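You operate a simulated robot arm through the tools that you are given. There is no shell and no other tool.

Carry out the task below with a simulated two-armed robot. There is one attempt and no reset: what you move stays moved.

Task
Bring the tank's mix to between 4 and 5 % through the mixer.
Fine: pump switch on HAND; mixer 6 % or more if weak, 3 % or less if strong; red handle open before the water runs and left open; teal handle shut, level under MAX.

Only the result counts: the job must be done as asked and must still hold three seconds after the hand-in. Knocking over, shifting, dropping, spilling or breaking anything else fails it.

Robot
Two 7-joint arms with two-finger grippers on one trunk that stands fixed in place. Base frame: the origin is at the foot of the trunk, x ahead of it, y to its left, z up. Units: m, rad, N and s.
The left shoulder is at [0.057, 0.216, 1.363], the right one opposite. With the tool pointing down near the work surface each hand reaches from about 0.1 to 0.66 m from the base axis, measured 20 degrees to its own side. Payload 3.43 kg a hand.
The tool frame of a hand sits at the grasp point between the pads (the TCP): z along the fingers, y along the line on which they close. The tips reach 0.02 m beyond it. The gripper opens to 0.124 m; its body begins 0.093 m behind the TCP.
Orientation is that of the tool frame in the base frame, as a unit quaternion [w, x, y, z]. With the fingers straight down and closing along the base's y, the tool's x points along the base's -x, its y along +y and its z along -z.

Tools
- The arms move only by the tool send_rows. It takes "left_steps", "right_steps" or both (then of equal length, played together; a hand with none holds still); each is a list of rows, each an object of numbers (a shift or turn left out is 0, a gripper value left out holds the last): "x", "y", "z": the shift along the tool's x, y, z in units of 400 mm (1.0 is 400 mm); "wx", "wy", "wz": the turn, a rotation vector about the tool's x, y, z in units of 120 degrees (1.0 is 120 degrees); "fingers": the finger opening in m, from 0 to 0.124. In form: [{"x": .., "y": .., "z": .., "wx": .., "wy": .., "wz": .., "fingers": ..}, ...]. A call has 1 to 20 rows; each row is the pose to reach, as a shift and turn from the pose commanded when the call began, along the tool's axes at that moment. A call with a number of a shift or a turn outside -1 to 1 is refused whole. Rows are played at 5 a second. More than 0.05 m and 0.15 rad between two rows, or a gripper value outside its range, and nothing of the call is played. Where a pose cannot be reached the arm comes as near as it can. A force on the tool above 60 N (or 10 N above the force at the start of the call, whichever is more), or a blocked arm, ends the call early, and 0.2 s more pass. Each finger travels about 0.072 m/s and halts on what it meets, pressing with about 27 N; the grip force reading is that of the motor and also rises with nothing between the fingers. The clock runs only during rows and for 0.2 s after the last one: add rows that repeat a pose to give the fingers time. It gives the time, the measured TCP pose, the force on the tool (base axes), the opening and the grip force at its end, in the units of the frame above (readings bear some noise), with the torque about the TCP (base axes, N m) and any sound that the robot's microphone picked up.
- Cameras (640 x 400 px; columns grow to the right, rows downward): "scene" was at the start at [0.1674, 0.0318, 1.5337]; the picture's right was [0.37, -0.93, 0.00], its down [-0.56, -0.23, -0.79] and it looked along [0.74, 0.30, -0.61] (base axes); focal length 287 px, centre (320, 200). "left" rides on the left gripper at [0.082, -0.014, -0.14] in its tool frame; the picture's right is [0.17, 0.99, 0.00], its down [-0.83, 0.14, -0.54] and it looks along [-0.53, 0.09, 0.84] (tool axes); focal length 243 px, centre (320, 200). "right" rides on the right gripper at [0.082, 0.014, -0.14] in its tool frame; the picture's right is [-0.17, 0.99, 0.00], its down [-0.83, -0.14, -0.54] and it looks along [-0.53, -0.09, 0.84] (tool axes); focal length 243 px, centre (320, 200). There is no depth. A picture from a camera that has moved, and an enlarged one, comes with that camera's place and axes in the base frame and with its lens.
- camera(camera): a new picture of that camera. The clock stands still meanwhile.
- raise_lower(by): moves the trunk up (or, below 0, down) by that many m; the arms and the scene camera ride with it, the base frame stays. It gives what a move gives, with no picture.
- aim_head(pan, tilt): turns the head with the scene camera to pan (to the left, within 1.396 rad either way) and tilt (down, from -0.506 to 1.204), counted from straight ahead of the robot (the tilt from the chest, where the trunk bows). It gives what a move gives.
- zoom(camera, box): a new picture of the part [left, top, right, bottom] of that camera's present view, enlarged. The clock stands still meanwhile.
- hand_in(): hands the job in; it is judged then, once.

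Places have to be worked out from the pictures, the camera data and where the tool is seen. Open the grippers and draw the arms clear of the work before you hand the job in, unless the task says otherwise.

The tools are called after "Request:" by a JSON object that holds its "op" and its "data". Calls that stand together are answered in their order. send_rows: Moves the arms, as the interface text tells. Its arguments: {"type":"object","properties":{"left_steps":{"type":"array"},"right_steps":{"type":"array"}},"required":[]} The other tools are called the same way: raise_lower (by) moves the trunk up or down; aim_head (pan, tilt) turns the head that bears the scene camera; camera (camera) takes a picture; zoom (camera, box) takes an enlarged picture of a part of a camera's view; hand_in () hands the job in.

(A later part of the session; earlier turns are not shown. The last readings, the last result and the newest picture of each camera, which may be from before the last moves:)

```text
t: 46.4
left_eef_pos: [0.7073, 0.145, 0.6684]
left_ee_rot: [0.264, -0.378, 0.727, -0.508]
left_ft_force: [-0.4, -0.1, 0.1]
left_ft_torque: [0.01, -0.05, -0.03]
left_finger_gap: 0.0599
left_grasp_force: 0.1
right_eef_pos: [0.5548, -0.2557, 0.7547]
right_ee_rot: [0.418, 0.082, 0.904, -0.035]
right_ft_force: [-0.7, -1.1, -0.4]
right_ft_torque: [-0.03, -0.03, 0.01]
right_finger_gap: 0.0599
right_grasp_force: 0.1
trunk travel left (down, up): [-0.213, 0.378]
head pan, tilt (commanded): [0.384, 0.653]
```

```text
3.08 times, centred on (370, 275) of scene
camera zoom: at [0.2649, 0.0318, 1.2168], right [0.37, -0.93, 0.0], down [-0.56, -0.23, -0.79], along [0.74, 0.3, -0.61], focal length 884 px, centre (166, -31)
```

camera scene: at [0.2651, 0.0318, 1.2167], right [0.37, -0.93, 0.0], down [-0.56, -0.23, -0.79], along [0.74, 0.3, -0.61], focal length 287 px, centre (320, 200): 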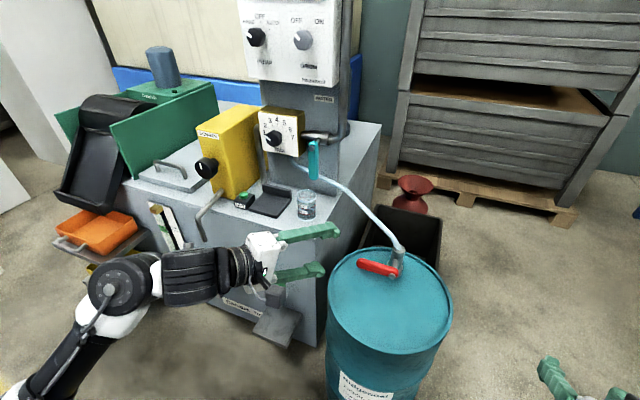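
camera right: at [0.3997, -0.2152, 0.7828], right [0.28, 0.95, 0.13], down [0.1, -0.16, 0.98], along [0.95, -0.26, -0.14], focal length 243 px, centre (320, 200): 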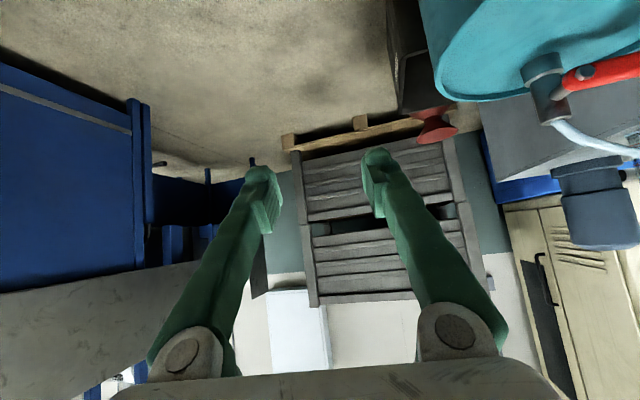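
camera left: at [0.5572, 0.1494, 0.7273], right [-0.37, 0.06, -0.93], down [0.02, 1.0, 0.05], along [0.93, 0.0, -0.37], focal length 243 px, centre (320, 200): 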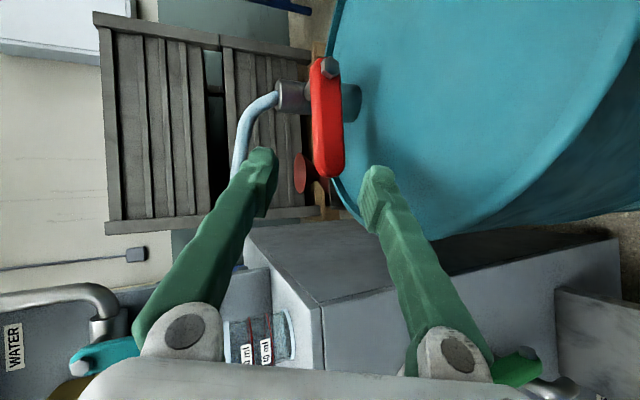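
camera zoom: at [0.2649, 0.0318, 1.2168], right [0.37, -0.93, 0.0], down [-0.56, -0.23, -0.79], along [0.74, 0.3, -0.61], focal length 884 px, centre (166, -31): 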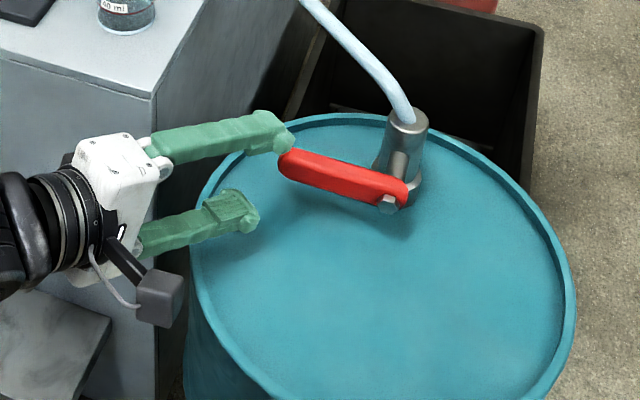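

The handle sits centred between the two fingers' line of advance. I slide forward 8 cm along the tool so that the handle's free end lies between the pads.

Request:
{"op": "send_rows", "data": {"left_steps": [{"z": 0.05}, {"z": 0.1}, {"z": 0.14}, {"z": 0.175}, {"z": 0.205}, {"z": 0.205}]}}

Request:
{"op": "camera", "data": {"camera": "left"}}

Request:
{"op": "zoom", "data": {"camera": "scene", "box": [300, 220, 440, 320]}}

```text
t: 47.8
left_eef_pos: [0.7725, 0.1009, 0.6381]
left_ee_rot: [0.265, -0.379, 0.726, -0.508]
left_ft_force: [-0.1, -0.3, 0.7]
left_ft_torque: [0.03, -0.02, -0.01]
left_finger_gap: 0.06
left_grasp_force: 0.1
right_eef_pos: [0.555, -0.2558, 0.7539]
right_ee_rot: [0.419, 0.081, 0.904, -0.034]
right_ft_force: [-0.3, -0.4, -0.1]
right_ft_torque: [0.03, 0.0, -0.01]
right_finger_gap: 0.0599
right_grasp_force: 0.0
trunk travel left (down, up): [-0.213, 0.378]
head pan, tilt (commanded): [0.384, 0.653]
```

```text
taken
camera left: at [0.6222, 0.1067, 0.698], right [-0.37, 0.06, -0.93], down [0.02, 1.0, 0.05], along [0.93, 0.0, -0.37], focal length 243 px, centre (320, 200)
```

left: 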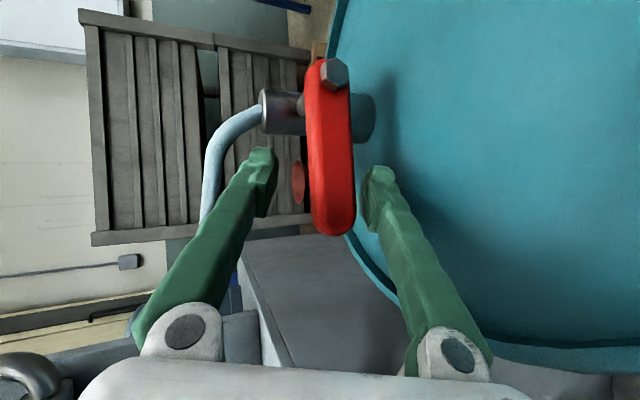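

```text
4.00 times, centred on (370, 270) of scene
camera zoom: at [0.265, 0.0318, 1.2168], right [0.37, -0.93, 0.0], down [-0.56, -0.23, -0.79], along [0.74, 0.3, -0.61], focal length 1149 px, centre (120, -80)
```

zoom: 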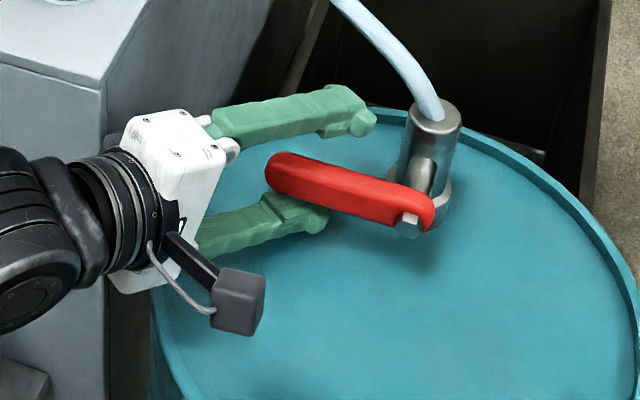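

One finger is under and one over the handle's free end, with no contact forces. I narrow the gap to 44 mm as a loose cage and swing up along the pivot's arc, rolling with it, to about 42° first.

Request:
{"op": "send_rows", "data": {"left_steps": [{"fingers": 0.044}, {"fingers": 0.044}, {"x": 0.0027, "y": -0.0177, "z": -0.0067, "wz": 0.05}, {"x": 0.0071, "y": -0.0354, "z": -0.0122, "wz": 0.1}, {"x": 0.013, "y": -0.0531, "z": -0.0164, "wz": 0.15}, {"x": 0.0206, "y": -0.0704, "z": -0.0193, "wz": 0.2}, {"x": 0.0297, "y": -0.0872, "z": -0.0209, "wz": 0.25}, {"x": 0.0402, "y": -0.1032, "z": -0.0213, "wz": 0.3}, {"x": 0.0519, "y": -0.1182, "z": -0.0203, "wz": 0.35}]}}

Request:
{"op": "camera", "data": {"camera": "left"}}

Request:
{"op": "zoom", "data": {"camera": "scene", "box": [300, 200, 440, 320]}}

```text
t: 49.8
left_eef_pos: [0.7673, 0.0788, 0.684]
left_ee_rot: [0.43, -0.092, 0.814, -0.38]
left_ft_force: [0.4, 0.8, -2.0]
left_ft_torque: [-0.07, 0.05, -0.06]
left_finger_gap: 0.0457
left_grasp_force: 1.4
right_eef_pos: [0.5544, -0.2563, 0.7561]
right_ee_rot: [0.419, 0.082, 0.904, -0.035]
right_ft_force: [-0.2, 0.0, -0.7]
right_ft_torque: [0.03, 0.03, 0.01]
right_finger_gap: 0.06
right_grasp_force: 0.0
trunk travel left (down, up): [-0.213, 0.378]
head pan, tilt (commanded): [0.384, 0.653]
```

```text
taken
camera left: at [0.6073, 0.1055, 0.6894], right [0.07, 0.61, -0.79], down [0.12, 0.78, 0.61], along [0.99, -0.14, -0.02], focal length 243 px, centre (320, 200)
```

left: 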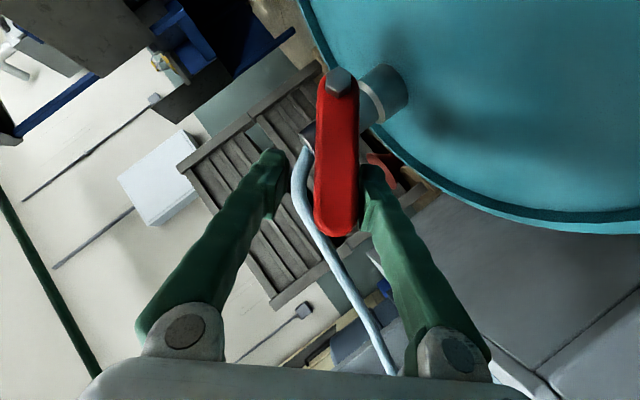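

```text
3.33 times, centred on (370, 260) of scene
camera zoom: at [0.2654, 0.032, 1.2167], right [0.37, -0.93, 0.0], down [-0.56, -0.23, -0.79], along [0.74, 0.3, -0.61], focal length 958 px, centre (153, 0)
```

zoom: 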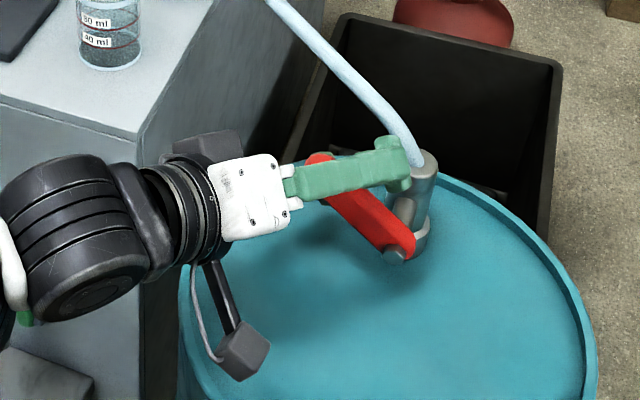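

The handle followed up to about 40°, and the hose (x ≈ 0.834) stays clear behind the fingertips. I continue the arc to just past 90°, watching the force.

Request:
{"op": "send_rows", "data": {"left_steps": [{"x": 0.0003, "y": -0.0189, "z": 0.0023, "wz": 0.05}, {"x": 0.0021, "y": -0.0377, "z": 0.0058, "wz": 0.1}, {"x": 0.0057, "y": -0.056, "z": 0.0105, "wz": 0.15}, {"x": 0.0108, "y": -0.0735, "z": 0.0163, "wz": 0.2}, {"x": 0.0175, "y": -0.0901, "z": 0.0231, "wz": 0.25}, {"x": 0.0257, "y": -0.1056, "z": 0.0309, "wz": 0.3}, {"x": 0.0352, "y": -0.1198, "z": 0.0395, "wz": 0.35}, {"x": 0.0459, "y": -0.1326, "z": 0.0488, "wz": 0.4}, {"x": 0.0554, "y": -0.1424, "z": 0.0585, "wz": 0.4417}, {"x": 0.0554, "y": -0.1424, "z": 0.0585, "wz": 0.4417}]}}

Request:
{"op": "camera", "data": {"camera": "left"}}

Request:
{"op": "zoom", "data": {"camera": "scene", "box": [300, 200, 440, 320]}}

```text
t: 52.0
left_eef_pos: [0.7625, 0.018, 0.7025]
left_ee_rot: [0.554, 0.279, 0.77, -0.148]
left_ft_force: [6.1, 15.1, 1.9]
left_ft_torque: [-0.15, 0.13, -0.08]
left_finger_gap: 0.0506
left_grasp_force: 5.4
right_eef_pos: [0.5539, -0.2553, 0.7552]
right_ee_rot: [0.418, 0.081, 0.904, -0.035]
right_ft_force: [-0.2, -0.6, 0.3]
right_ft_torque: [0.0, 0.0, 0.0]
right_finger_gap: 0.0598
right_grasp_force: 0.0
trunk travel left (down, up): [-0.213, 0.378]
head pan, tilt (commanded): [0.384, 0.653]
```

```text
taken
camera left: at [0.6279, 0.1041, 0.6716], right [0.55, 0.83, -0.07], down [-0.14, 0.18, 0.97], along [0.83, -0.52, 0.22], focal length 243 px, centre (320, 200)
```

left: 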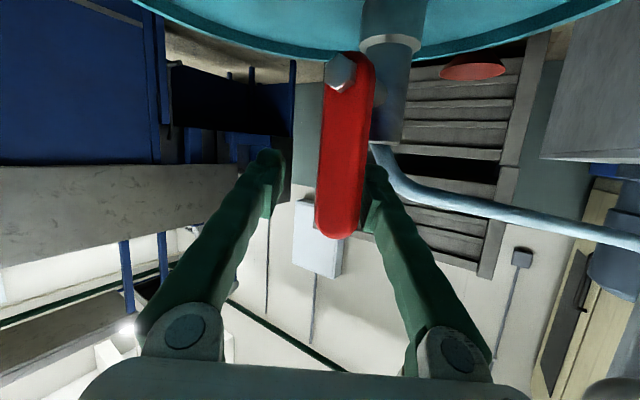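

```text
3.33 times, centred on (370, 260) of scene
camera zoom: at [0.2655, 0.033, 1.2166], right [0.37, -0.93, 0.0], down [-0.56, -0.23, -0.79], along [0.74, 0.3, -0.61], focal length 958 px, centre (153, 0)
```

zoom: 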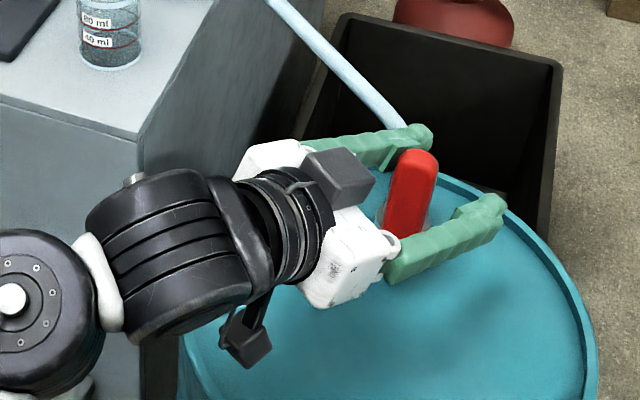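

The red handle now stands vertical, in line with its pipe, and presses its stop with about 15 N. I open the fingers and back straight out along the tool, then check that it stays.

Request:
{"op": "send_rows", "data": {"left_steps": [{"fingers": 0.065}, {"fingers": 0.075}, {"fingers": 0.075, "z": -0.04}, {"z": -0.1}, {"z": -0.18}, {"z": -0.27}, {"z": -0.36}, {"z": -0.36}]}}

Request:
{"op": "aim_head", "data": {"pan": 0.42, "tilt": 0.4}}

Request:
{"op": "camera", "data": {"camera": "scene"}}

Request:
{"op": "camera", "data": {"camera": "left"}}

```text
t: 53.8
left_eef_pos: [0.6532, 0.0953, 0.7521]
left_ee_rot: [0.553, 0.281, 0.77, -0.149]
left_ft_force: [0.6, -0.6, 0.2]
left_ft_torque: [-0.02, -0.01, -0.02]
left_finger_gap: 0.075
left_grasp_force: 0.0
right_eef_pos: [0.5547, -0.2567, 0.7539]
right_ee_rot: [0.418, 0.081, 0.904, -0.034]
right_ft_force: [-0.3, -0.2, 0.1]
right_ft_torque: [0.05, -0.02, 0.01]
right_finger_gap: 0.0602
right_grasp_force: 0.1
trunk travel left (down, up): [-0.213, 0.378]
head pan, tilt (commanded): [0.384, 0.653]
```

```text
t: 54.6
left_eef_pos: [0.6529, 0.0939, 0.7511]
left_ee_rot: [0.553, 0.28, 0.77, -0.149]
left_ft_force: [-0.4, 0.4, -0.3]
left_ft_torque: [-0.02, 0.03, 0.0]
left_finger_gap: 0.0753
left_grasp_force: 0.1
right_eef_pos: [0.5542, -0.2557, 0.7554]
right_ee_rot: [0.417, 0.082, 0.904, -0.035]
right_ft_force: [0.3, 0.2, 0.6]
right_ft_torque: [0.03, 0.0, 0.03]
right_finger_gap: 0.0599
right_grasp_force: 0.1
trunk travel left (down, up): [-0.213, 0.378]
head pan, tilt (commanded): [0.421, 0.4]
```

```text
taken
camera scene: at [0.2693, 0.0372, 1.2395], right [0.41, -0.91, 0.0], down [-0.36, -0.16, -0.92], along [0.84, 0.38, -0.39], focal length 287 px, centre (320, 200)
```

scene: 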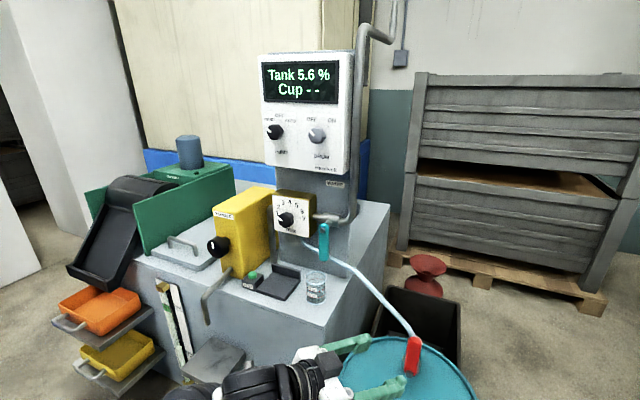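

```text
taken
camera left: at [0.5164, 0.18, 0.7199], right [0.55, 0.83, -0.07], down [-0.14, 0.18, 0.97], along [0.82, -0.52, 0.22], focal length 243 px, centre (320, 200)
```

left: 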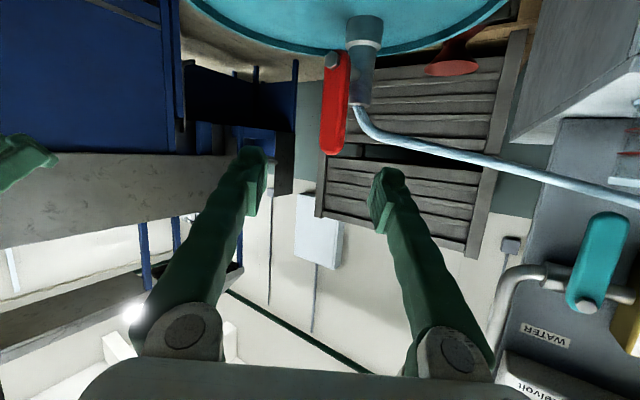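

Red handle stays upright, and the reading is still 5.6 %. Now the teal water handle: I zoom on it and on the level gauge.

Request:
{"op": "zoom", "data": {"camera": "scene", "box": [260, 175, 380, 285]}}

Request:
{"op": "zoom", "data": {"camera": "left", "box": [480, 180, 640, 340]}}

Request:
{"op": "zoom", "data": {"camera": "scene", "box": [140, 260, 220, 370]}}

```text
3.64 times, centred on (320, 230) of scene
camera zoom: at [0.2693, 0.0372, 1.2395], right [0.41, -0.91, 0.0], down [-0.36, -0.16, -0.92], along [0.84, 0.38, -0.39], focal length 1045 px, centre (320, 91)
```

zoom: 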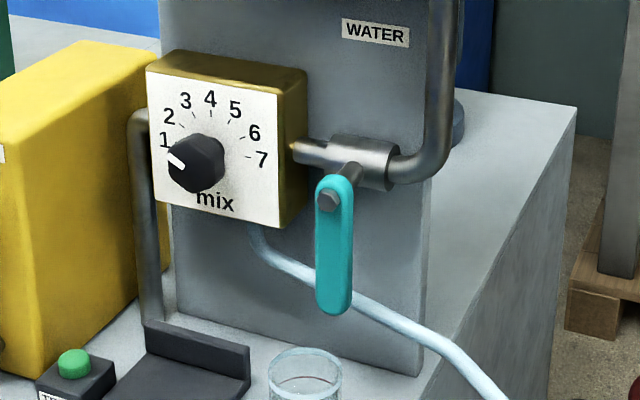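

```text
2.50 times, centred on (560, 260) of left
camera zoom: at [0.5164, 0.18, 0.7199], right [0.55, 0.83, -0.07], down [-0.14, 0.18, 0.97], along [0.82, -0.52, 0.22], focal length 606 px, centre (-280, 50)
```

zoom: 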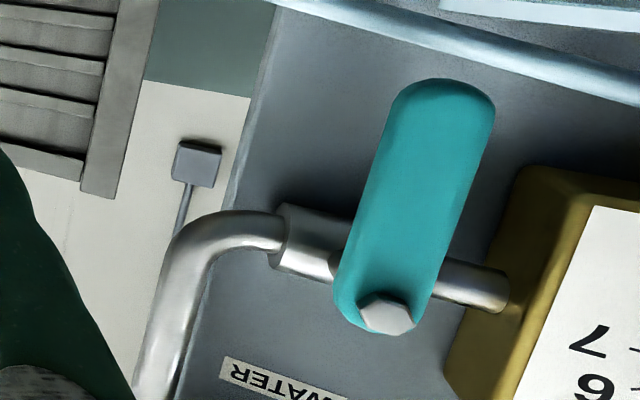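

```text
3.64 times, centred on (180, 315) of scene
camera zoom: at [0.2693, 0.0372, 1.2395], right [0.41, -0.91, 0.0], down [-0.36, -0.16, -0.92], along [0.84, 0.38, -0.39], focal length 1045 px, centre (829, -218)
```

zoom: 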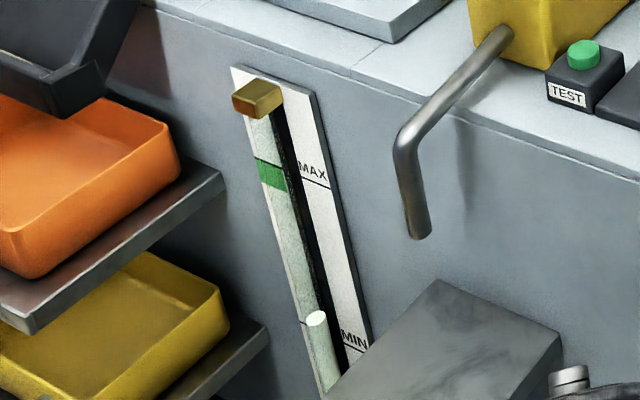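

The teal pivot is at about (0.884, 0.304, 0.870), with its end hanging down to z ≈ 0.765 and the hose passing just behind and below. I bring the left hand around to the left and up in a measured move, keeping the elbow-out posture.

Request:
{"op": "send_rows", "data": {"left_steps": [{"x": -0.018, "y": 0.061, "z": -0.035, "wx": -0.025, "wy": -0.012, "wz": -0.015}, {"x": -0.037, "y": 0.122, "z": -0.07, "wx": -0.049, "wy": -0.025, "wz": -0.03}, {"x": -0.055, "y": 0.183, "z": -0.106, "wx": -0.074, "wy": -0.037, "wz": -0.045}, {"x": -0.074, "y": 0.244, "z": -0.141, "wx": -0.099, "wy": -0.05, "wz": -0.06}, {"x": -0.092, "y": 0.3045, "z": -0.176, "wx": -0.1235, "wy": -0.062, "wz": -0.075}, {"x": -0.092, "y": 0.3045, "z": -0.176, "wx": -0.1235, "wy": -0.062, "wz": -0.075}]}}

Request:
{"op": "camera", "data": {"camera": "scene"}}

Request:
{"op": "camera", "data": {"camera": "left"}}

```text
t: 56.0
left_eef_pos: [0.6772, 0.2199, 0.8193]
left_ee_rot: [0.621, 0.135, 0.765, -0.109]
left_ft_force: [0.4, 1.3, 0.8]
left_ft_torque: [0.0, -0.05, -0.01]
left_finger_gap: 0.075
left_grasp_force: 0.1
right_eef_pos: [0.5549, -0.2568, 0.7551]
right_ee_rot: [0.417, 0.081, 0.904, -0.034]
right_ft_force: [0.1, -0.6, 0.6]
right_ft_torque: [0.01, -0.03, -0.03]
right_finger_gap: 0.06
right_grasp_force: 0.1
trunk travel left (down, up): [-0.213, 0.378]
head pan, tilt (commanded): [0.421, 0.4]
```

```text
taken
camera scene: at [0.2693, 0.0372, 1.2396], right [0.41, -0.91, 0.0], down [-0.36, -0.16, -0.92], along [0.84, 0.38, -0.39], focal length 287 px, centre (320, 200)
```

scene: 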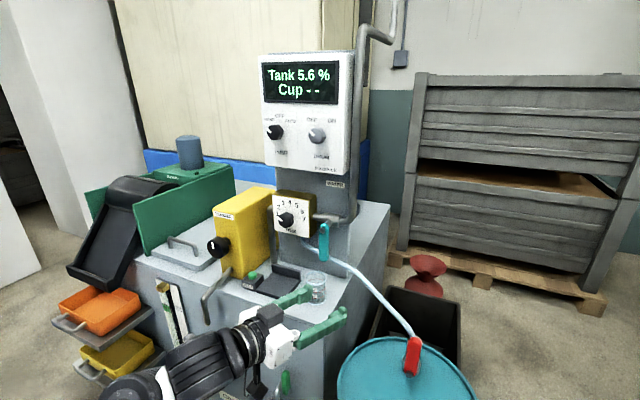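

```text
taken
camera left: at [0.5277, 0.2591, 0.7672], right [0.3, 0.94, -0.16], down [-0.29, 0.25, 0.92], along [0.91, -0.23, 0.35], focal length 243 px, centre (320, 200)
```

left: 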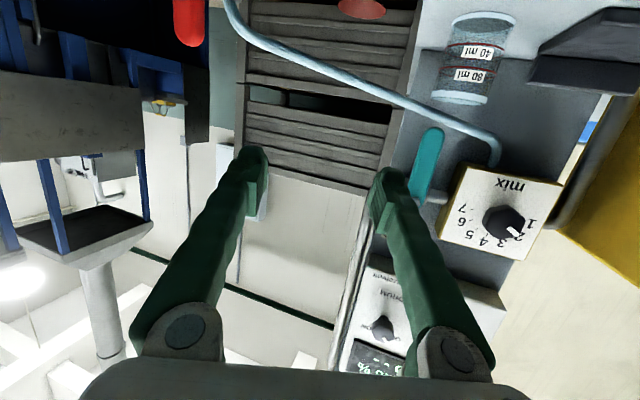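

The arm tracks well. I continue to just in front of the teal handle, (0.785, 0.313, 0.819), nearly level and facing forward, passing above the cup.

Request:
{"op": "send_rows", "data": {"left_steps": [{"x": -0.007, "y": 0.062, "z": 0.034, "wx": -0.025, "wy": -0.007, "wz": -0.004}, {"x": -0.015, "y": 0.124, "z": 0.068, "wx": -0.049, "wy": -0.013, "wz": -0.009}, {"x": -0.022, "y": 0.186, "z": 0.103, "wx": -0.074, "wy": -0.02, "wz": -0.013}, {"x": -0.029, "y": 0.248, "z": 0.137, "wx": -0.098, "wy": -0.026, "wz": -0.017}, {"x": -0.0363, "y": 0.31, "z": 0.171, "wx": -0.123, "wy": -0.033, "wz": -0.0217}, {"x": -0.0363, "y": 0.31, "z": 0.171, "wx": -0.123, "wy": -0.033, "wz": -0.0217}]}}

Request:
{"op": "camera", "data": {"camera": "left"}}

Request:
{"op": "zoom", "data": {"camera": "scene", "box": [220, 180, 400, 320]}}

```text
t: 57.4
left_eef_pos: [0.7845, 0.3133, 0.8218]
left_ee_rot: [0.657, 0.033, 0.753, -0.028]
left_ft_force: [0.3, -0.8, 0.3]
left_ft_torque: [0.01, 0.0, 0.0]
left_finger_gap: 0.075
left_grasp_force: 0.2
right_eef_pos: [0.5552, -0.2561, 0.754]
right_ee_rot: [0.418, 0.081, 0.904, -0.035]
right_ft_force: [0.0, -0.4, 0.0]
right_ft_torque: [0.01, 0.01, 0.01]
right_finger_gap: 0.0601
right_grasp_force: 0.1
trunk travel left (down, up): [-0.213, 0.378]
head pan, tilt (commanded): [0.421, 0.4]
```

```text
taken
camera left: at [0.6337, 0.3116, 0.7582], right [0.06, 0.98, -0.16], down [-0.41, 0.17, 0.9], along [0.91, 0.01, 0.41], focal length 243 px, centre (320, 200)
```

left: 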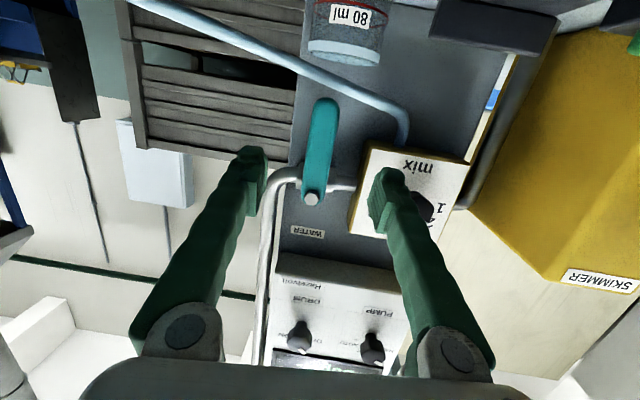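

```text
2.86 times, centred on (310, 250) of scene
camera zoom: at [0.2691, 0.0372, 1.2396], right [0.41, -0.91, 0.0], down [-0.35, -0.16, -0.92], along [0.84, 0.38, -0.39], focal length 821 px, centre (349, 57)
```

zoom: 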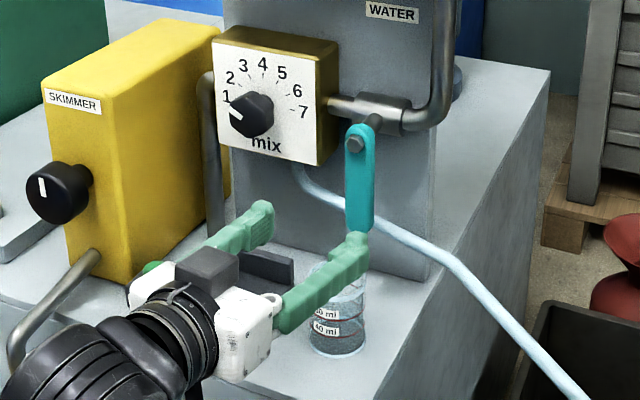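

Bolt and handle line up between the fingers, and the hose passes about 2 cm below the grip zone. I slide forward 10 cm so the handle hangs between the pads.

Request:
{"op": "send_rows", "data": {"left_steps": [{"z": 0.0625, "fingers": 0.06}, {"z": 0.125}, {"z": 0.18}, {"z": 0.22}, {"z": 0.25}, {"z": 0.25}]}}

Request:
{"op": "camera", "data": {"camera": "left"}}

Request:
{"op": "zoom", "data": {"camera": "scene", "box": [240, 180, 400, 300]}}

```text
t: 58.8
left_eef_pos: [0.8845, 0.302, 0.8077]
left_ee_rot: [0.656, 0.034, 0.753, -0.029]
left_ft_force: [-0.5, -0.5, 0.2]
left_ft_torque: [-0.01, 0.02, 0.01]
left_finger_gap: 0.0599
left_grasp_force: 0.0
right_eef_pos: [0.5551, -0.2558, 0.7545]
right_ee_rot: [0.418, 0.081, 0.904, -0.035]
right_ft_force: [-0.2, -0.2, 0.7]
right_ft_torque: [0.0, 0.02, -0.04]
right_finger_gap: 0.0602
right_grasp_force: 0.1
trunk travel left (down, up): [-0.213, 0.378]
head pan, tilt (commanded): [0.421, 0.4]
```

```text
taken
camera left: at [0.7333, 0.3021, 0.7438], right [0.06, 0.98, -0.16], down [-0.41, 0.17, 0.9], along [0.91, 0.01, 0.41], focal length 243 px, centre (320, 200)
```

left: 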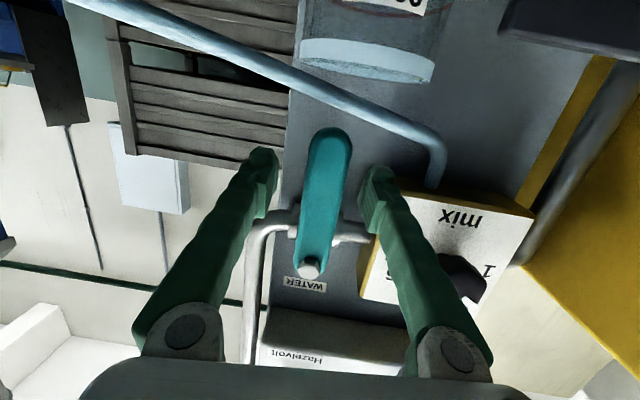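

```text
3.33 times, centred on (320, 240) of scene
camera zoom: at [0.2692, 0.0373, 1.2396], right [0.41, -0.91, 0.0], down [-0.36, -0.16, -0.92], along [0.84, 0.38, -0.39], focal length 958 px, centre (320, 67)
```

zoom: 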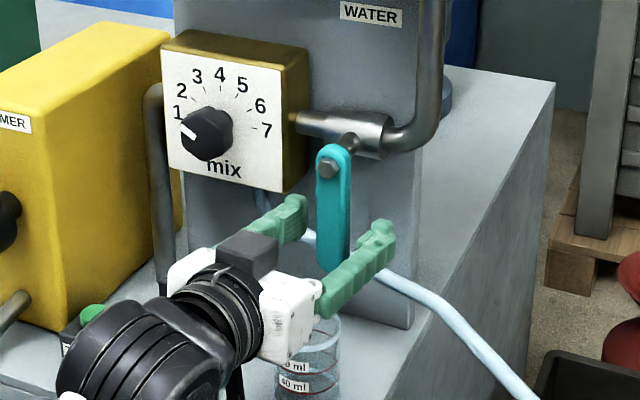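

The handle is between the pads. I narrow the cage to 44 mm and nudge it to the right by under a centimetre of handle travel, to learn which way it opens.

Request:
{"op": "send_rows", "data": {"left_steps": [{"fingers": 0.044}, {"fingers": 0.044}, {"y": -0.02}, {"y": -0.033}, {"y": -0.042}]}}

Request:
{"op": "zoom", "data": {"camera": "scene", "box": [240, 180, 400, 300]}}

Request:
{"op": "camera", "data": {"camera": "left"}}

```text
t: 60.0
left_eef_pos: [0.8841, 0.2872, 0.8055]
left_ee_rot: [0.655, 0.033, 0.754, -0.028]
left_ft_force: [0.2, 5.5, -3.3]
left_ft_torque: [-0.14, 0.0, 0.11]
left_finger_gap: 0.0474
left_grasp_force: 2.8
right_eef_pos: [0.5551, -0.2554, 0.755]
right_ee_rot: [0.418, 0.082, 0.904, -0.035]
right_ft_force: [0.3, -0.4, 0.4]
right_ft_torque: [-0.01, 0.02, -0.01]
right_finger_gap: 0.06
right_grasp_force: 0.1
trunk travel left (down, up): [-0.213, 0.378]
head pan, tilt (commanded): [0.421, 0.4]
```

```text
3.33 times, centred on (320, 240) of scene
camera zoom: at [0.2696, 0.038, 1.2395], right [0.41, -0.91, 0.0], down [-0.36, -0.16, -0.92], along [0.84, 0.38, -0.39], focal length 958 px, centre (320, 67)
```

zoom: 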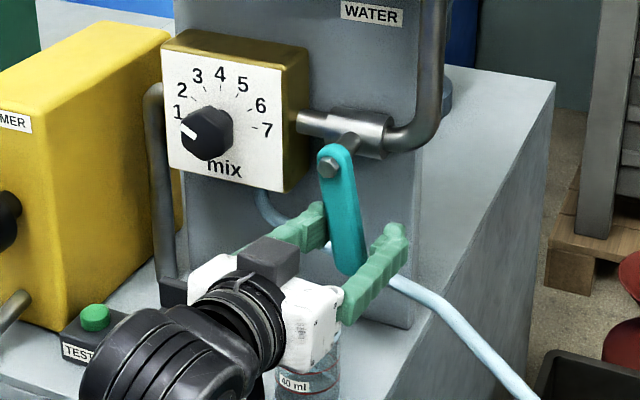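

```text
taken
camera left: at [0.7326, 0.2856, 0.7429], right [0.06, 0.98, -0.16], down [-0.4, 0.17, 0.9], along [0.91, 0.01, 0.41], focal length 243 px, centre (320, 200)
```

left: 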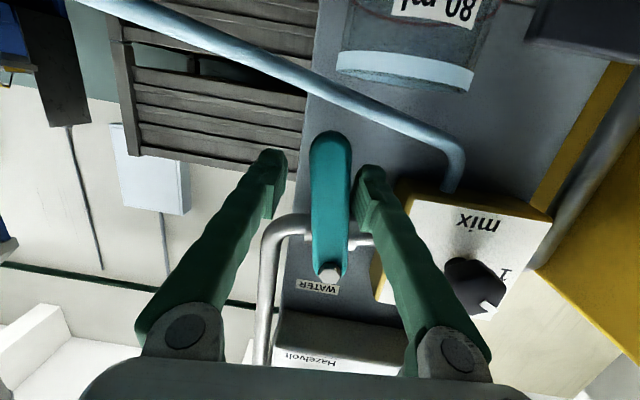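

It moves right easily (5.5 N), so it opens to the right. I swing it along its arc to about 49° first, then read the display while the clock stands still.

Request:
{"op": "send_rows", "data": {"left_steps": [{"x": -0.0105, "y": -0.0192, "z": 0.0003, "wz": -0.063}, {"x": -0.0192, "y": -0.0371, "z": 0.0006, "wz": -0.1265}, {"x": -0.03, "y": -0.0539, "z": 0.0006, "wz": -0.19}, {"x": -0.0428, "y": -0.0693, "z": 0.0002, "wz": -0.253}, {"x": -0.0574, "y": -0.0831, "z": -0.0006, "wz": -0.316}, {"x": -0.0734, "y": -0.095, "z": -0.0018, "wz": -0.3795}]}}

Request:
{"op": "camera", "data": {"camera": "scene"}}

Request:
{"op": "zoom", "data": {"camera": "scene", "box": [240, 180, 400, 300]}}

```text
t: 61.4
left_eef_pos: [0.8841, 0.2464, 0.8346]
left_ee_rot: [0.594, -0.261, 0.707, -0.281]
left_ft_force: [-1.1, 3.1, -3.0]
left_ft_torque: [-0.06, 0.02, 0.13]
left_finger_gap: 0.047
left_grasp_force: 2.5
right_eef_pos: [0.5549, -0.256, 0.7543]
right_ee_rot: [0.418, 0.081, 0.904, -0.034]
right_ft_force: [0.3, 0.2, -0.6]
right_ft_torque: [0.0, -0.02, -0.01]
right_finger_gap: 0.0599
right_grasp_force: 0.0
trunk travel left (down, up): [-0.213, 0.378]
head pan, tilt (commanded): [0.421, 0.4]
```

```text
taken
camera scene: at [0.2696, 0.0375, 1.2395], right [0.41, -0.91, 0.0], down [-0.36, -0.16, -0.92], along [0.84, 0.38, -0.39], focal length 287 px, centre (320, 200)
```

scene: 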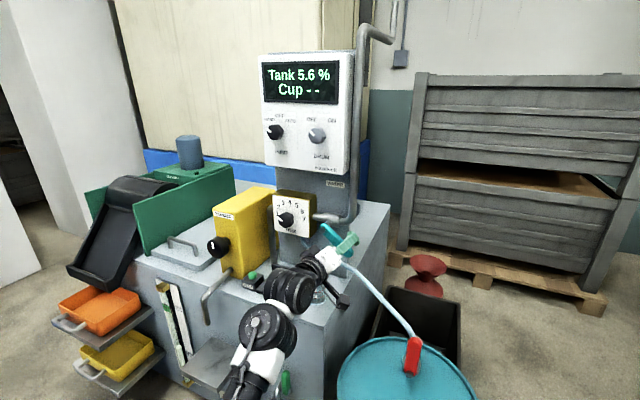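

```text
3.33 times, centred on (320, 240) of scene
camera zoom: at [0.2696, 0.0375, 1.2395], right [0.41, -0.91, 0.0], down [-0.36, -0.16, -0.92], along [0.84, 0.38, -0.39], focal length 958 px, centre (320, 67)
```

zoom: 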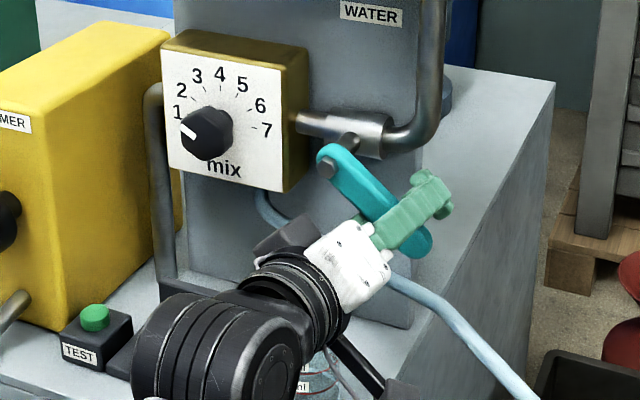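

The handle is near 48° and the reading is still 5.6 %. I continue to fully open and look again.

Request:
{"op": "send_rows", "data": {"left_steps": [{"x": -0.0052, "y": -0.0193, "z": -0.0015, "wz": -0.0632}, {"x": -0.0126, "y": -0.0379, "z": -0.0034, "wz": -0.1265}, {"x": -0.0223, "y": -0.0553, "z": -0.0055, "wz": -0.1895}, {"x": -0.0339, "y": -0.0714, "z": -0.0079, "wz": -0.253}, {"x": -0.0475, "y": -0.0859, "z": -0.0106, "wz": -0.3165}, {"x": -0.0604, "y": -0.097, "z": -0.0131, "wz": -0.3705}]}}

Request:
{"op": "camera", "data": {"camera": "scene"}}

Request:
{"op": "zoom", "data": {"camera": "scene", "box": [240, 180, 400, 300]}}

Request:
{"op": "zoom", "data": {"camera": "scene", "box": [130, 260, 220, 390]}}

```text
t: 62.8
left_eef_pos: [0.8847, 0.1978, 0.8811]
left_ee_rot: [0.472, -0.432, 0.621, -0.452]
left_ft_force: [3.4, 1.4, -15.2]
left_ft_torque: [-0.26, -0.07, -0.13]
left_finger_gap: 0.052
left_grasp_force: 7.2
right_eef_pos: [0.5552, -0.2563, 0.7539]
right_ee_rot: [0.416, 0.082, 0.905, -0.035]
right_ft_force: [0.0, -0.3, 0.4]
right_ft_torque: [-0.03, -0.02, -0.01]
right_finger_gap: 0.0601
right_grasp_force: 0.0
trunk travel left (down, up): [-0.213, 0.378]
head pan, tilt (commanded): [0.421, 0.4]
stopped in row 6 (left hand): the arm was blocked; the commanded pose is now the measured one
```

```text
taken
camera scene: at [0.2709, 0.0371, 1.2392], right [0.41, -0.91, 0.0], down [-0.36, -0.16, -0.92], along [0.84, 0.38, -0.39], focal length 287 px, centre (320, 200)
```

scene: 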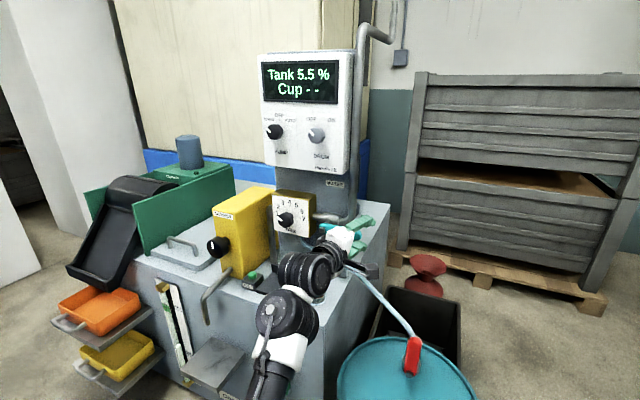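

```text
3.33 times, centred on (320, 240) of scene
camera zoom: at [0.2709, 0.0371, 1.2392], right [0.41, -0.91, 0.0], down [-0.36, -0.16, -0.92], along [0.84, 0.38, -0.39], focal length 958 px, centre (320, 67)
```

zoom: 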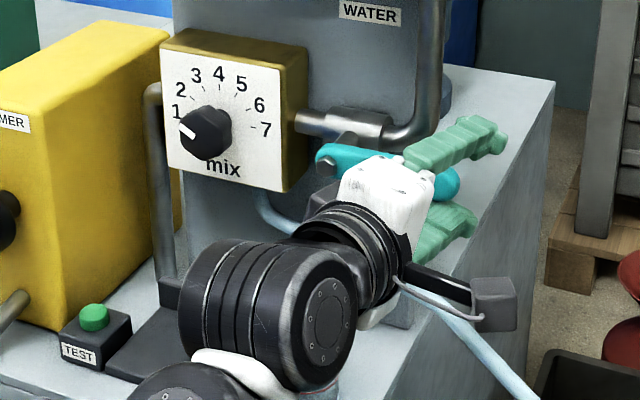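

```text
3.08 times, centred on (175, 325) of scene
camera zoom: at [0.2709, 0.0371, 1.2392], right [0.41, -0.91, 0.0], down [-0.36, -0.16, -0.92], along [0.84, 0.38, -0.39], focal length 884 px, centre (766, -185)
```

zoom: 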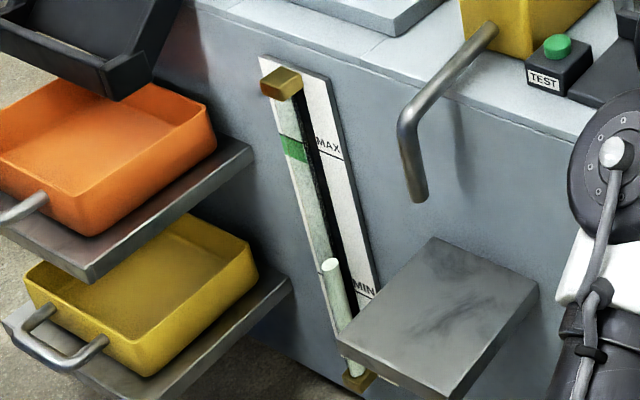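

Tank reads 5.5 % and is falling, with the handle at its open stop. The hand drifted right to the handle's very end, so I bring it back left about 3.5 cm while the water runs so I can shut it reliably.

Request:
{"op": "send_rows", "data": {"left_steps": [{"x": -0.028, "y": 0.013, "z": -0.004}, {"x": -0.057, "y": 0.027, "z": -0.009}, {"x": -0.085, "y": 0.04, "z": -0.013}]}}

Request:
{"op": "camera", "data": {"camera": "scene"}}

Request:
{"op": "zoom", "data": {"camera": "scene", "box": [240, 180, 400, 300]}}

Request:
{"op": "camera", "data": {"camera": "left"}}

```text
t: 63.6
left_eef_pos: [0.8801, 0.2243, 0.8744]
left_ee_rot: [0.474, -0.421, 0.629, -0.45]
left_ft_force: [0.5, 0.8, -0.2]
left_ft_torque: [0.0, -0.01, 0.01]
left_finger_gap: 0.0439
left_grasp_force: 0.1
right_eef_pos: [0.5558, -0.2556, 0.7557]
right_ee_rot: [0.419, 0.082, 0.904, -0.035]
right_ft_force: [0.3, 0.4, 0.4]
right_ft_torque: [-0.01, 0.0, 0.0]
right_finger_gap: 0.0601
right_grasp_force: 0.1
trunk travel left (down, up): [-0.213, 0.378]
head pan, tilt (commanded): [0.421, 0.4]
```

```text
taken
camera scene: at [0.2694, 0.0372, 1.2396], right [0.41, -0.91, 0.0], down [-0.36, -0.16, -0.92], along [0.84, 0.38, -0.39], focal length 287 px, centre (320, 200)
```

scene: 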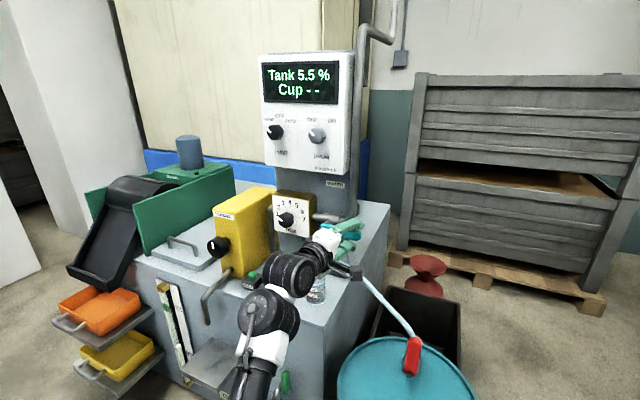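

```text
3.33 times, centred on (320, 240) of scene
camera zoom: at [0.2694, 0.0372, 1.2396], right [0.41, -0.91, 0.0], down [-0.36, -0.16, -0.92], along [0.84, 0.38, -0.39], focal length 958 px, centre (320, 67)
```

zoom: 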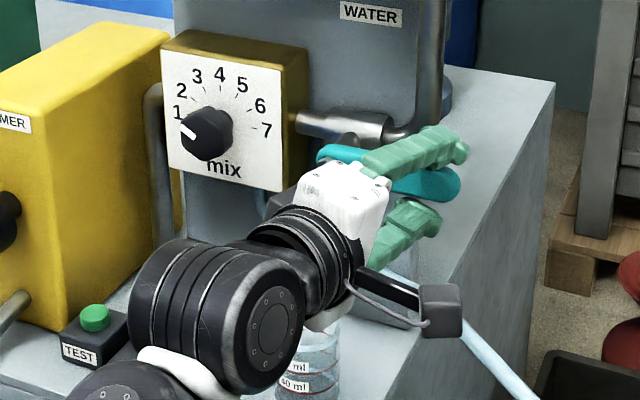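

```text
taken
camera left: at [0.7284, 0.1661, 0.8883], right [-0.13, 0.08, -0.99], down [-0.38, 0.92, 0.12], along [0.92, 0.39, -0.09], focal length 243 px, centre (320, 200)
```

left: 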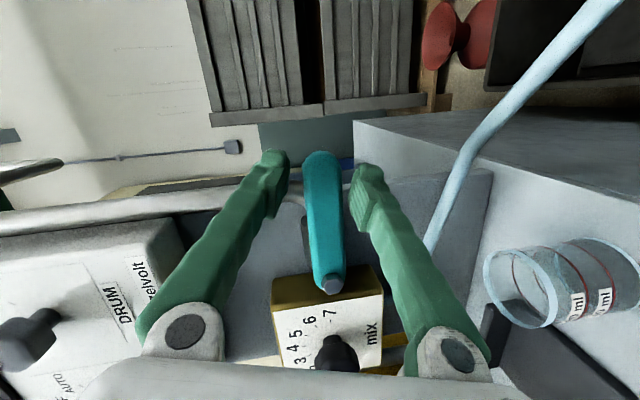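

The hand is well placed with the open handle between the pads and no force. I hold still for 2 s to measure how fast the reading falls.

Request:
{"op": "send_rows", "data": {"left_steps": [{}, {}, {}, {}, {}, {}, {}, {}, {}, {}]}}

Request:
{"op": "zoom", "data": {"camera": "scene", "box": [250, 40, 370, 115]}}

Request:
{"op": "zoom", "data": {"camera": "scene", "box": [150, 270, 210, 370]}}

```text
t: 65.8
left_eef_pos: [0.8822, 0.2296, 0.8785]
left_ee_rot: [0.478, -0.422, 0.626, -0.45]
left_ft_force: [-0.4, -2.1, -5.7]
left_ft_torque: [-0.12, 0.1, -0.03]
left_finger_gap: 0.0465
left_grasp_force: 2.8
right_eef_pos: [0.5547, -0.2559, 0.7545]
right_ee_rot: [0.418, 0.082, 0.904, -0.034]
right_ft_force: [-0.4, -0.2, 0.1]
right_ft_torque: [0.01, 0.01, 0.03]
right_finger_gap: 0.0601
right_grasp_force: 0.0
trunk travel left (down, up): [-0.213, 0.378]
head pan, tilt (commanded): [0.421, 0.4]
```

```text
5.33 times, centred on (310, 78) of scene
camera zoom: at [0.2699, 0.0372, 1.2394], right [0.41, -0.91, 0.0], down [-0.36, -0.16, -0.92], along [0.84, 0.38, -0.39], focal length 1532 px, centre (373, 853)
```

zoom: 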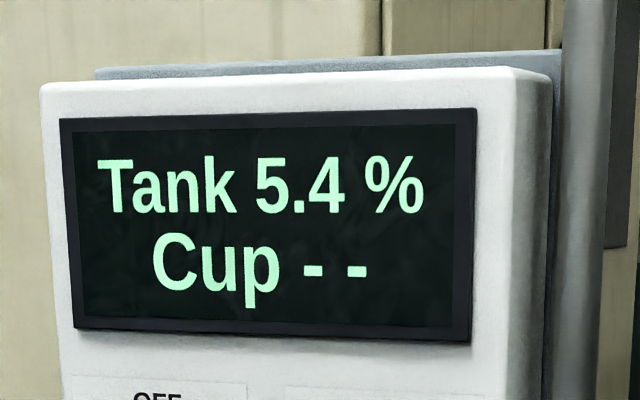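

```text
4.00 times, centred on (180, 320) of scene
camera zoom: at [0.2699, 0.0372, 1.2394], right [0.41, -0.91, 0.0], down [-0.36, -0.16, -0.92], along [0.84, 0.38, -0.39], focal length 1149 px, centre (880, -280)
```

zoom: 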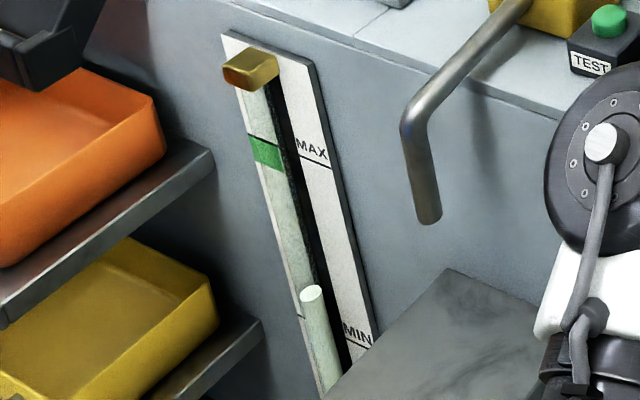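

5.4 % now, falling about 0.1 every 2 s, with the level column creeping up from MIN. I hold another 4 s and recheck both reading and level.

Request:
{"op": "send_rows", "data": {"left_steps": [{}, {}, {}, {}, {}, {}, {}, {}, {}, {}, {}, {}, {}, {}, {}, {}, {}, {}, {}, {}]}}

Request:
{"op": "zoom", "data": {"camera": "scene", "box": [250, 40, 370, 115]}}

Request:
{"op": "zoom", "data": {"camera": "scene", "box": [150, 270, 210, 370]}}

```text
t: 70.0
left_eef_pos: [0.8839, 0.2324, 0.8799]
left_ee_rot: [0.48, -0.422, 0.625, -0.449]
left_ft_force: [-1.8, -3.5, -10.9]
left_ft_torque: [-0.24, 0.07, -0.02]
left_finger_gap: 0.0492
left_grasp_force: 4.3
right_eef_pos: [0.556, -0.2555, 0.7541]
right_ee_rot: [0.417, 0.082, 0.904, -0.035]
right_ft_force: [-0.5, 0.3, -0.7]
right_ft_torque: [0.0, -0.02, -0.02]
right_finger_gap: 0.0601
right_grasp_force: 0.0
trunk travel left (down, up): [-0.213, 0.378]
head pan, tilt (commanded): [0.421, 0.4]
```

```text
5.33 times, centred on (310, 78) of scene
camera zoom: at [0.2704, 0.0372, 1.2393], right [0.41, -0.91, 0.0], down [-0.36, -0.16, -0.92], along [0.84, 0.38, -0.39], focal length 1532 px, centre (373, 853)
```

zoom: 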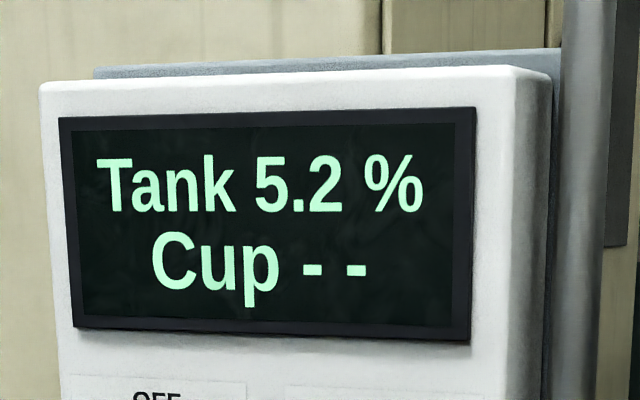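

```text
4.00 times, centred on (180, 320) of scene
camera zoom: at [0.2704, 0.0372, 1.2393], right [0.41, -0.91, 0.0], down [-0.36, -0.16, -0.92], along [0.84, 0.38, -0.39], focal length 1149 px, centre (880, -280)
```

zoom: 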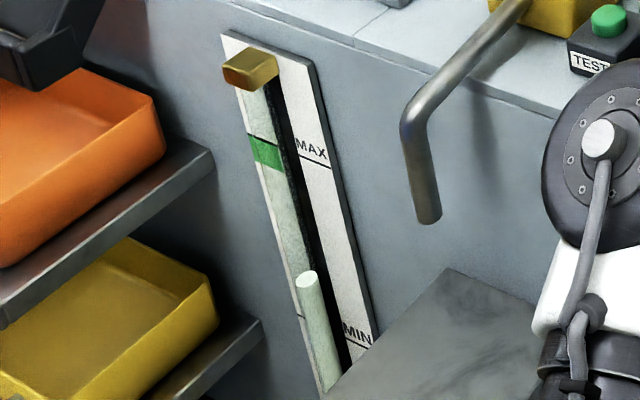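

5.2 % at t = 70 with the level about a quarter of the way up; the numbers project to 4.5–4.6 % well under MAX. I ease the hand down 4 mm to relieve the upward force and keep waiting.

Request:
{"op": "send_rows", "data": {"left_steps": [{"y": 0.01}, {"y": 0.01}, {"y": 0.01}, {"y": 0.01}, {"y": 0.01}, {"y": 0.01}, {"y": 0.01}, {"y": 0.01}, {"y": 0.01}, {"y": 0.01}, {"y": 0.01}, {"y": 0.01}, {"y": 0.01}, {"y": 0.01}, {"y": 0.01}, {"y": 0.01}, {"y": 0.01}, {"y": 0.01}, {"y": 0.01}, {"y": 0.01}]}}

Request:
{"op": "zoom", "data": {"camera": "scene", "box": [250, 40, 370, 115]}}

Request:
{"op": "camera", "data": {"camera": "left"}}

```text
t: 74.2
left_eef_pos: [0.8824, 0.2354, 0.8756]
left_ee_rot: [0.48, -0.421, 0.624, -0.45]
left_ft_force: [0.4, 0.8, -0.4]
left_ft_torque: [0.0, -0.01, 0.02]
left_finger_gap: 0.0448
left_grasp_force: 0.5
right_eef_pos: [0.5552, -0.2565, 0.7543]
right_ee_rot: [0.418, 0.082, 0.904, -0.035]
right_ft_force: [0.4, 0.8, -0.2]
right_ft_torque: [0.02, 0.02, -0.03]
right_finger_gap: 0.0599
right_grasp_force: 0.0
trunk travel left (down, up): [-0.213, 0.378]
head pan, tilt (commanded): [0.421, 0.4]
```

```text
5.33 times, centred on (310, 78) of scene
camera zoom: at [0.2694, 0.0373, 1.2396], right [0.41, -0.91, 0.0], down [-0.36, -0.16, -0.92], along [0.84, 0.38, -0.39], focal length 1532 px, centre (373, 853)
```

zoom: 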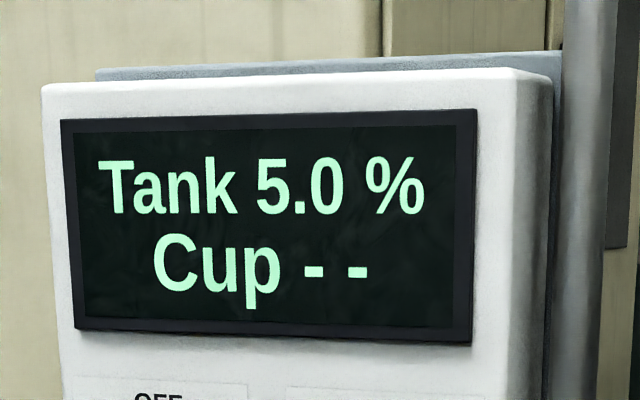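

```text
taken
camera left: at [0.7318, 0.1742, 0.8894], right [-0.13, 0.08, -0.99], down [-0.39, 0.91, 0.12], along [0.91, 0.4, -0.08], focal length 243 px, centre (320, 200)
```

left: 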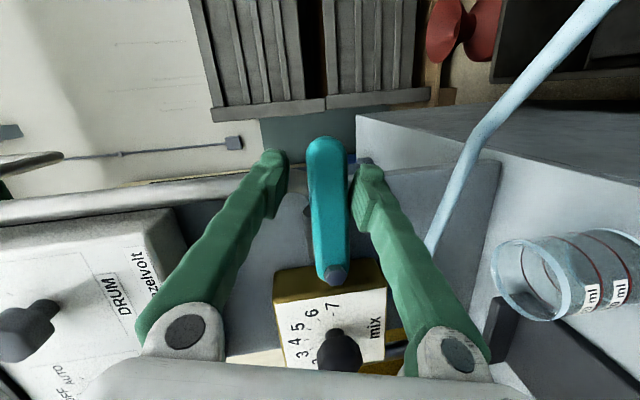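

5.0 % at t = 74.2. I hold another 4 s.

Request:
{"op": "send_rows", "data": {"left_steps": [{}, {}, {}, {}, {}, {}, {}, {}, {}, {}, {}, {}, {}, {}, {}, {}, {}, {}, {}, {}]}}

Request:
{"op": "zoom", "data": {"camera": "scene", "box": [250, 40, 370, 115]}}

Request:
{"op": "zoom", "data": {"camera": "scene", "box": [150, 270, 210, 370]}}

```text
t: 78.4
left_eef_pos: [0.8833, 0.2338, 0.8764]
left_ee_rot: [0.48, -0.421, 0.625, -0.45]
left_ft_force: [-0.5, -0.4, -0.1]
left_ft_torque: [-0.04, -0.04, 0.02]
left_finger_gap: 0.0449
left_grasp_force: 0.6
right_eef_pos: [0.5541, -0.2553, 0.7542]
right_ee_rot: [0.418, 0.081, 0.904, -0.034]
right_ft_force: [0.4, -0.1, -0.2]
right_ft_torque: [-0.02, 0.01, -0.01]
right_finger_gap: 0.0602
right_grasp_force: 0.1
trunk travel left (down, up): [-0.213, 0.378]
head pan, tilt (commanded): [0.421, 0.4]
```

```text
5.33 times, centred on (310, 78) of scene
camera zoom: at [0.2694, 0.0373, 1.2396], right [0.41, -0.91, 0.0], down [-0.36, -0.16, -0.92], along [0.84, 0.38, -0.39], focal length 1532 px, centre (373, 853)
```

zoom: 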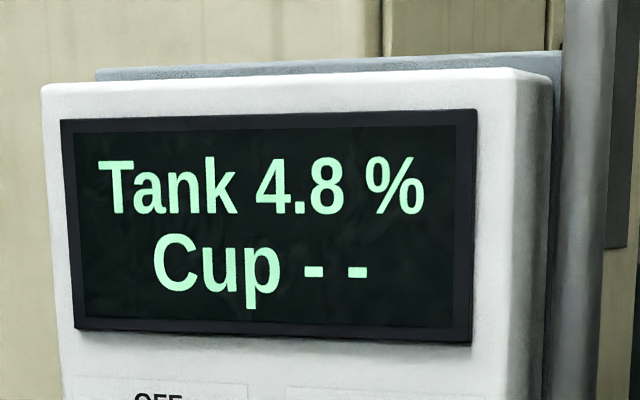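

```text
4.00 times, centred on (180, 320) of scene
camera zoom: at [0.2694, 0.0373, 1.2396], right [0.41, -0.91, 0.0], down [-0.36, -0.16, -0.92], along [0.84, 0.38, -0.39], focal length 1149 px, centre (880, -280)
```

zoom: 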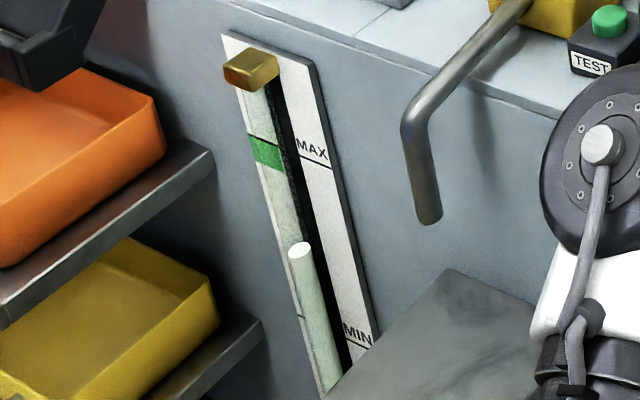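

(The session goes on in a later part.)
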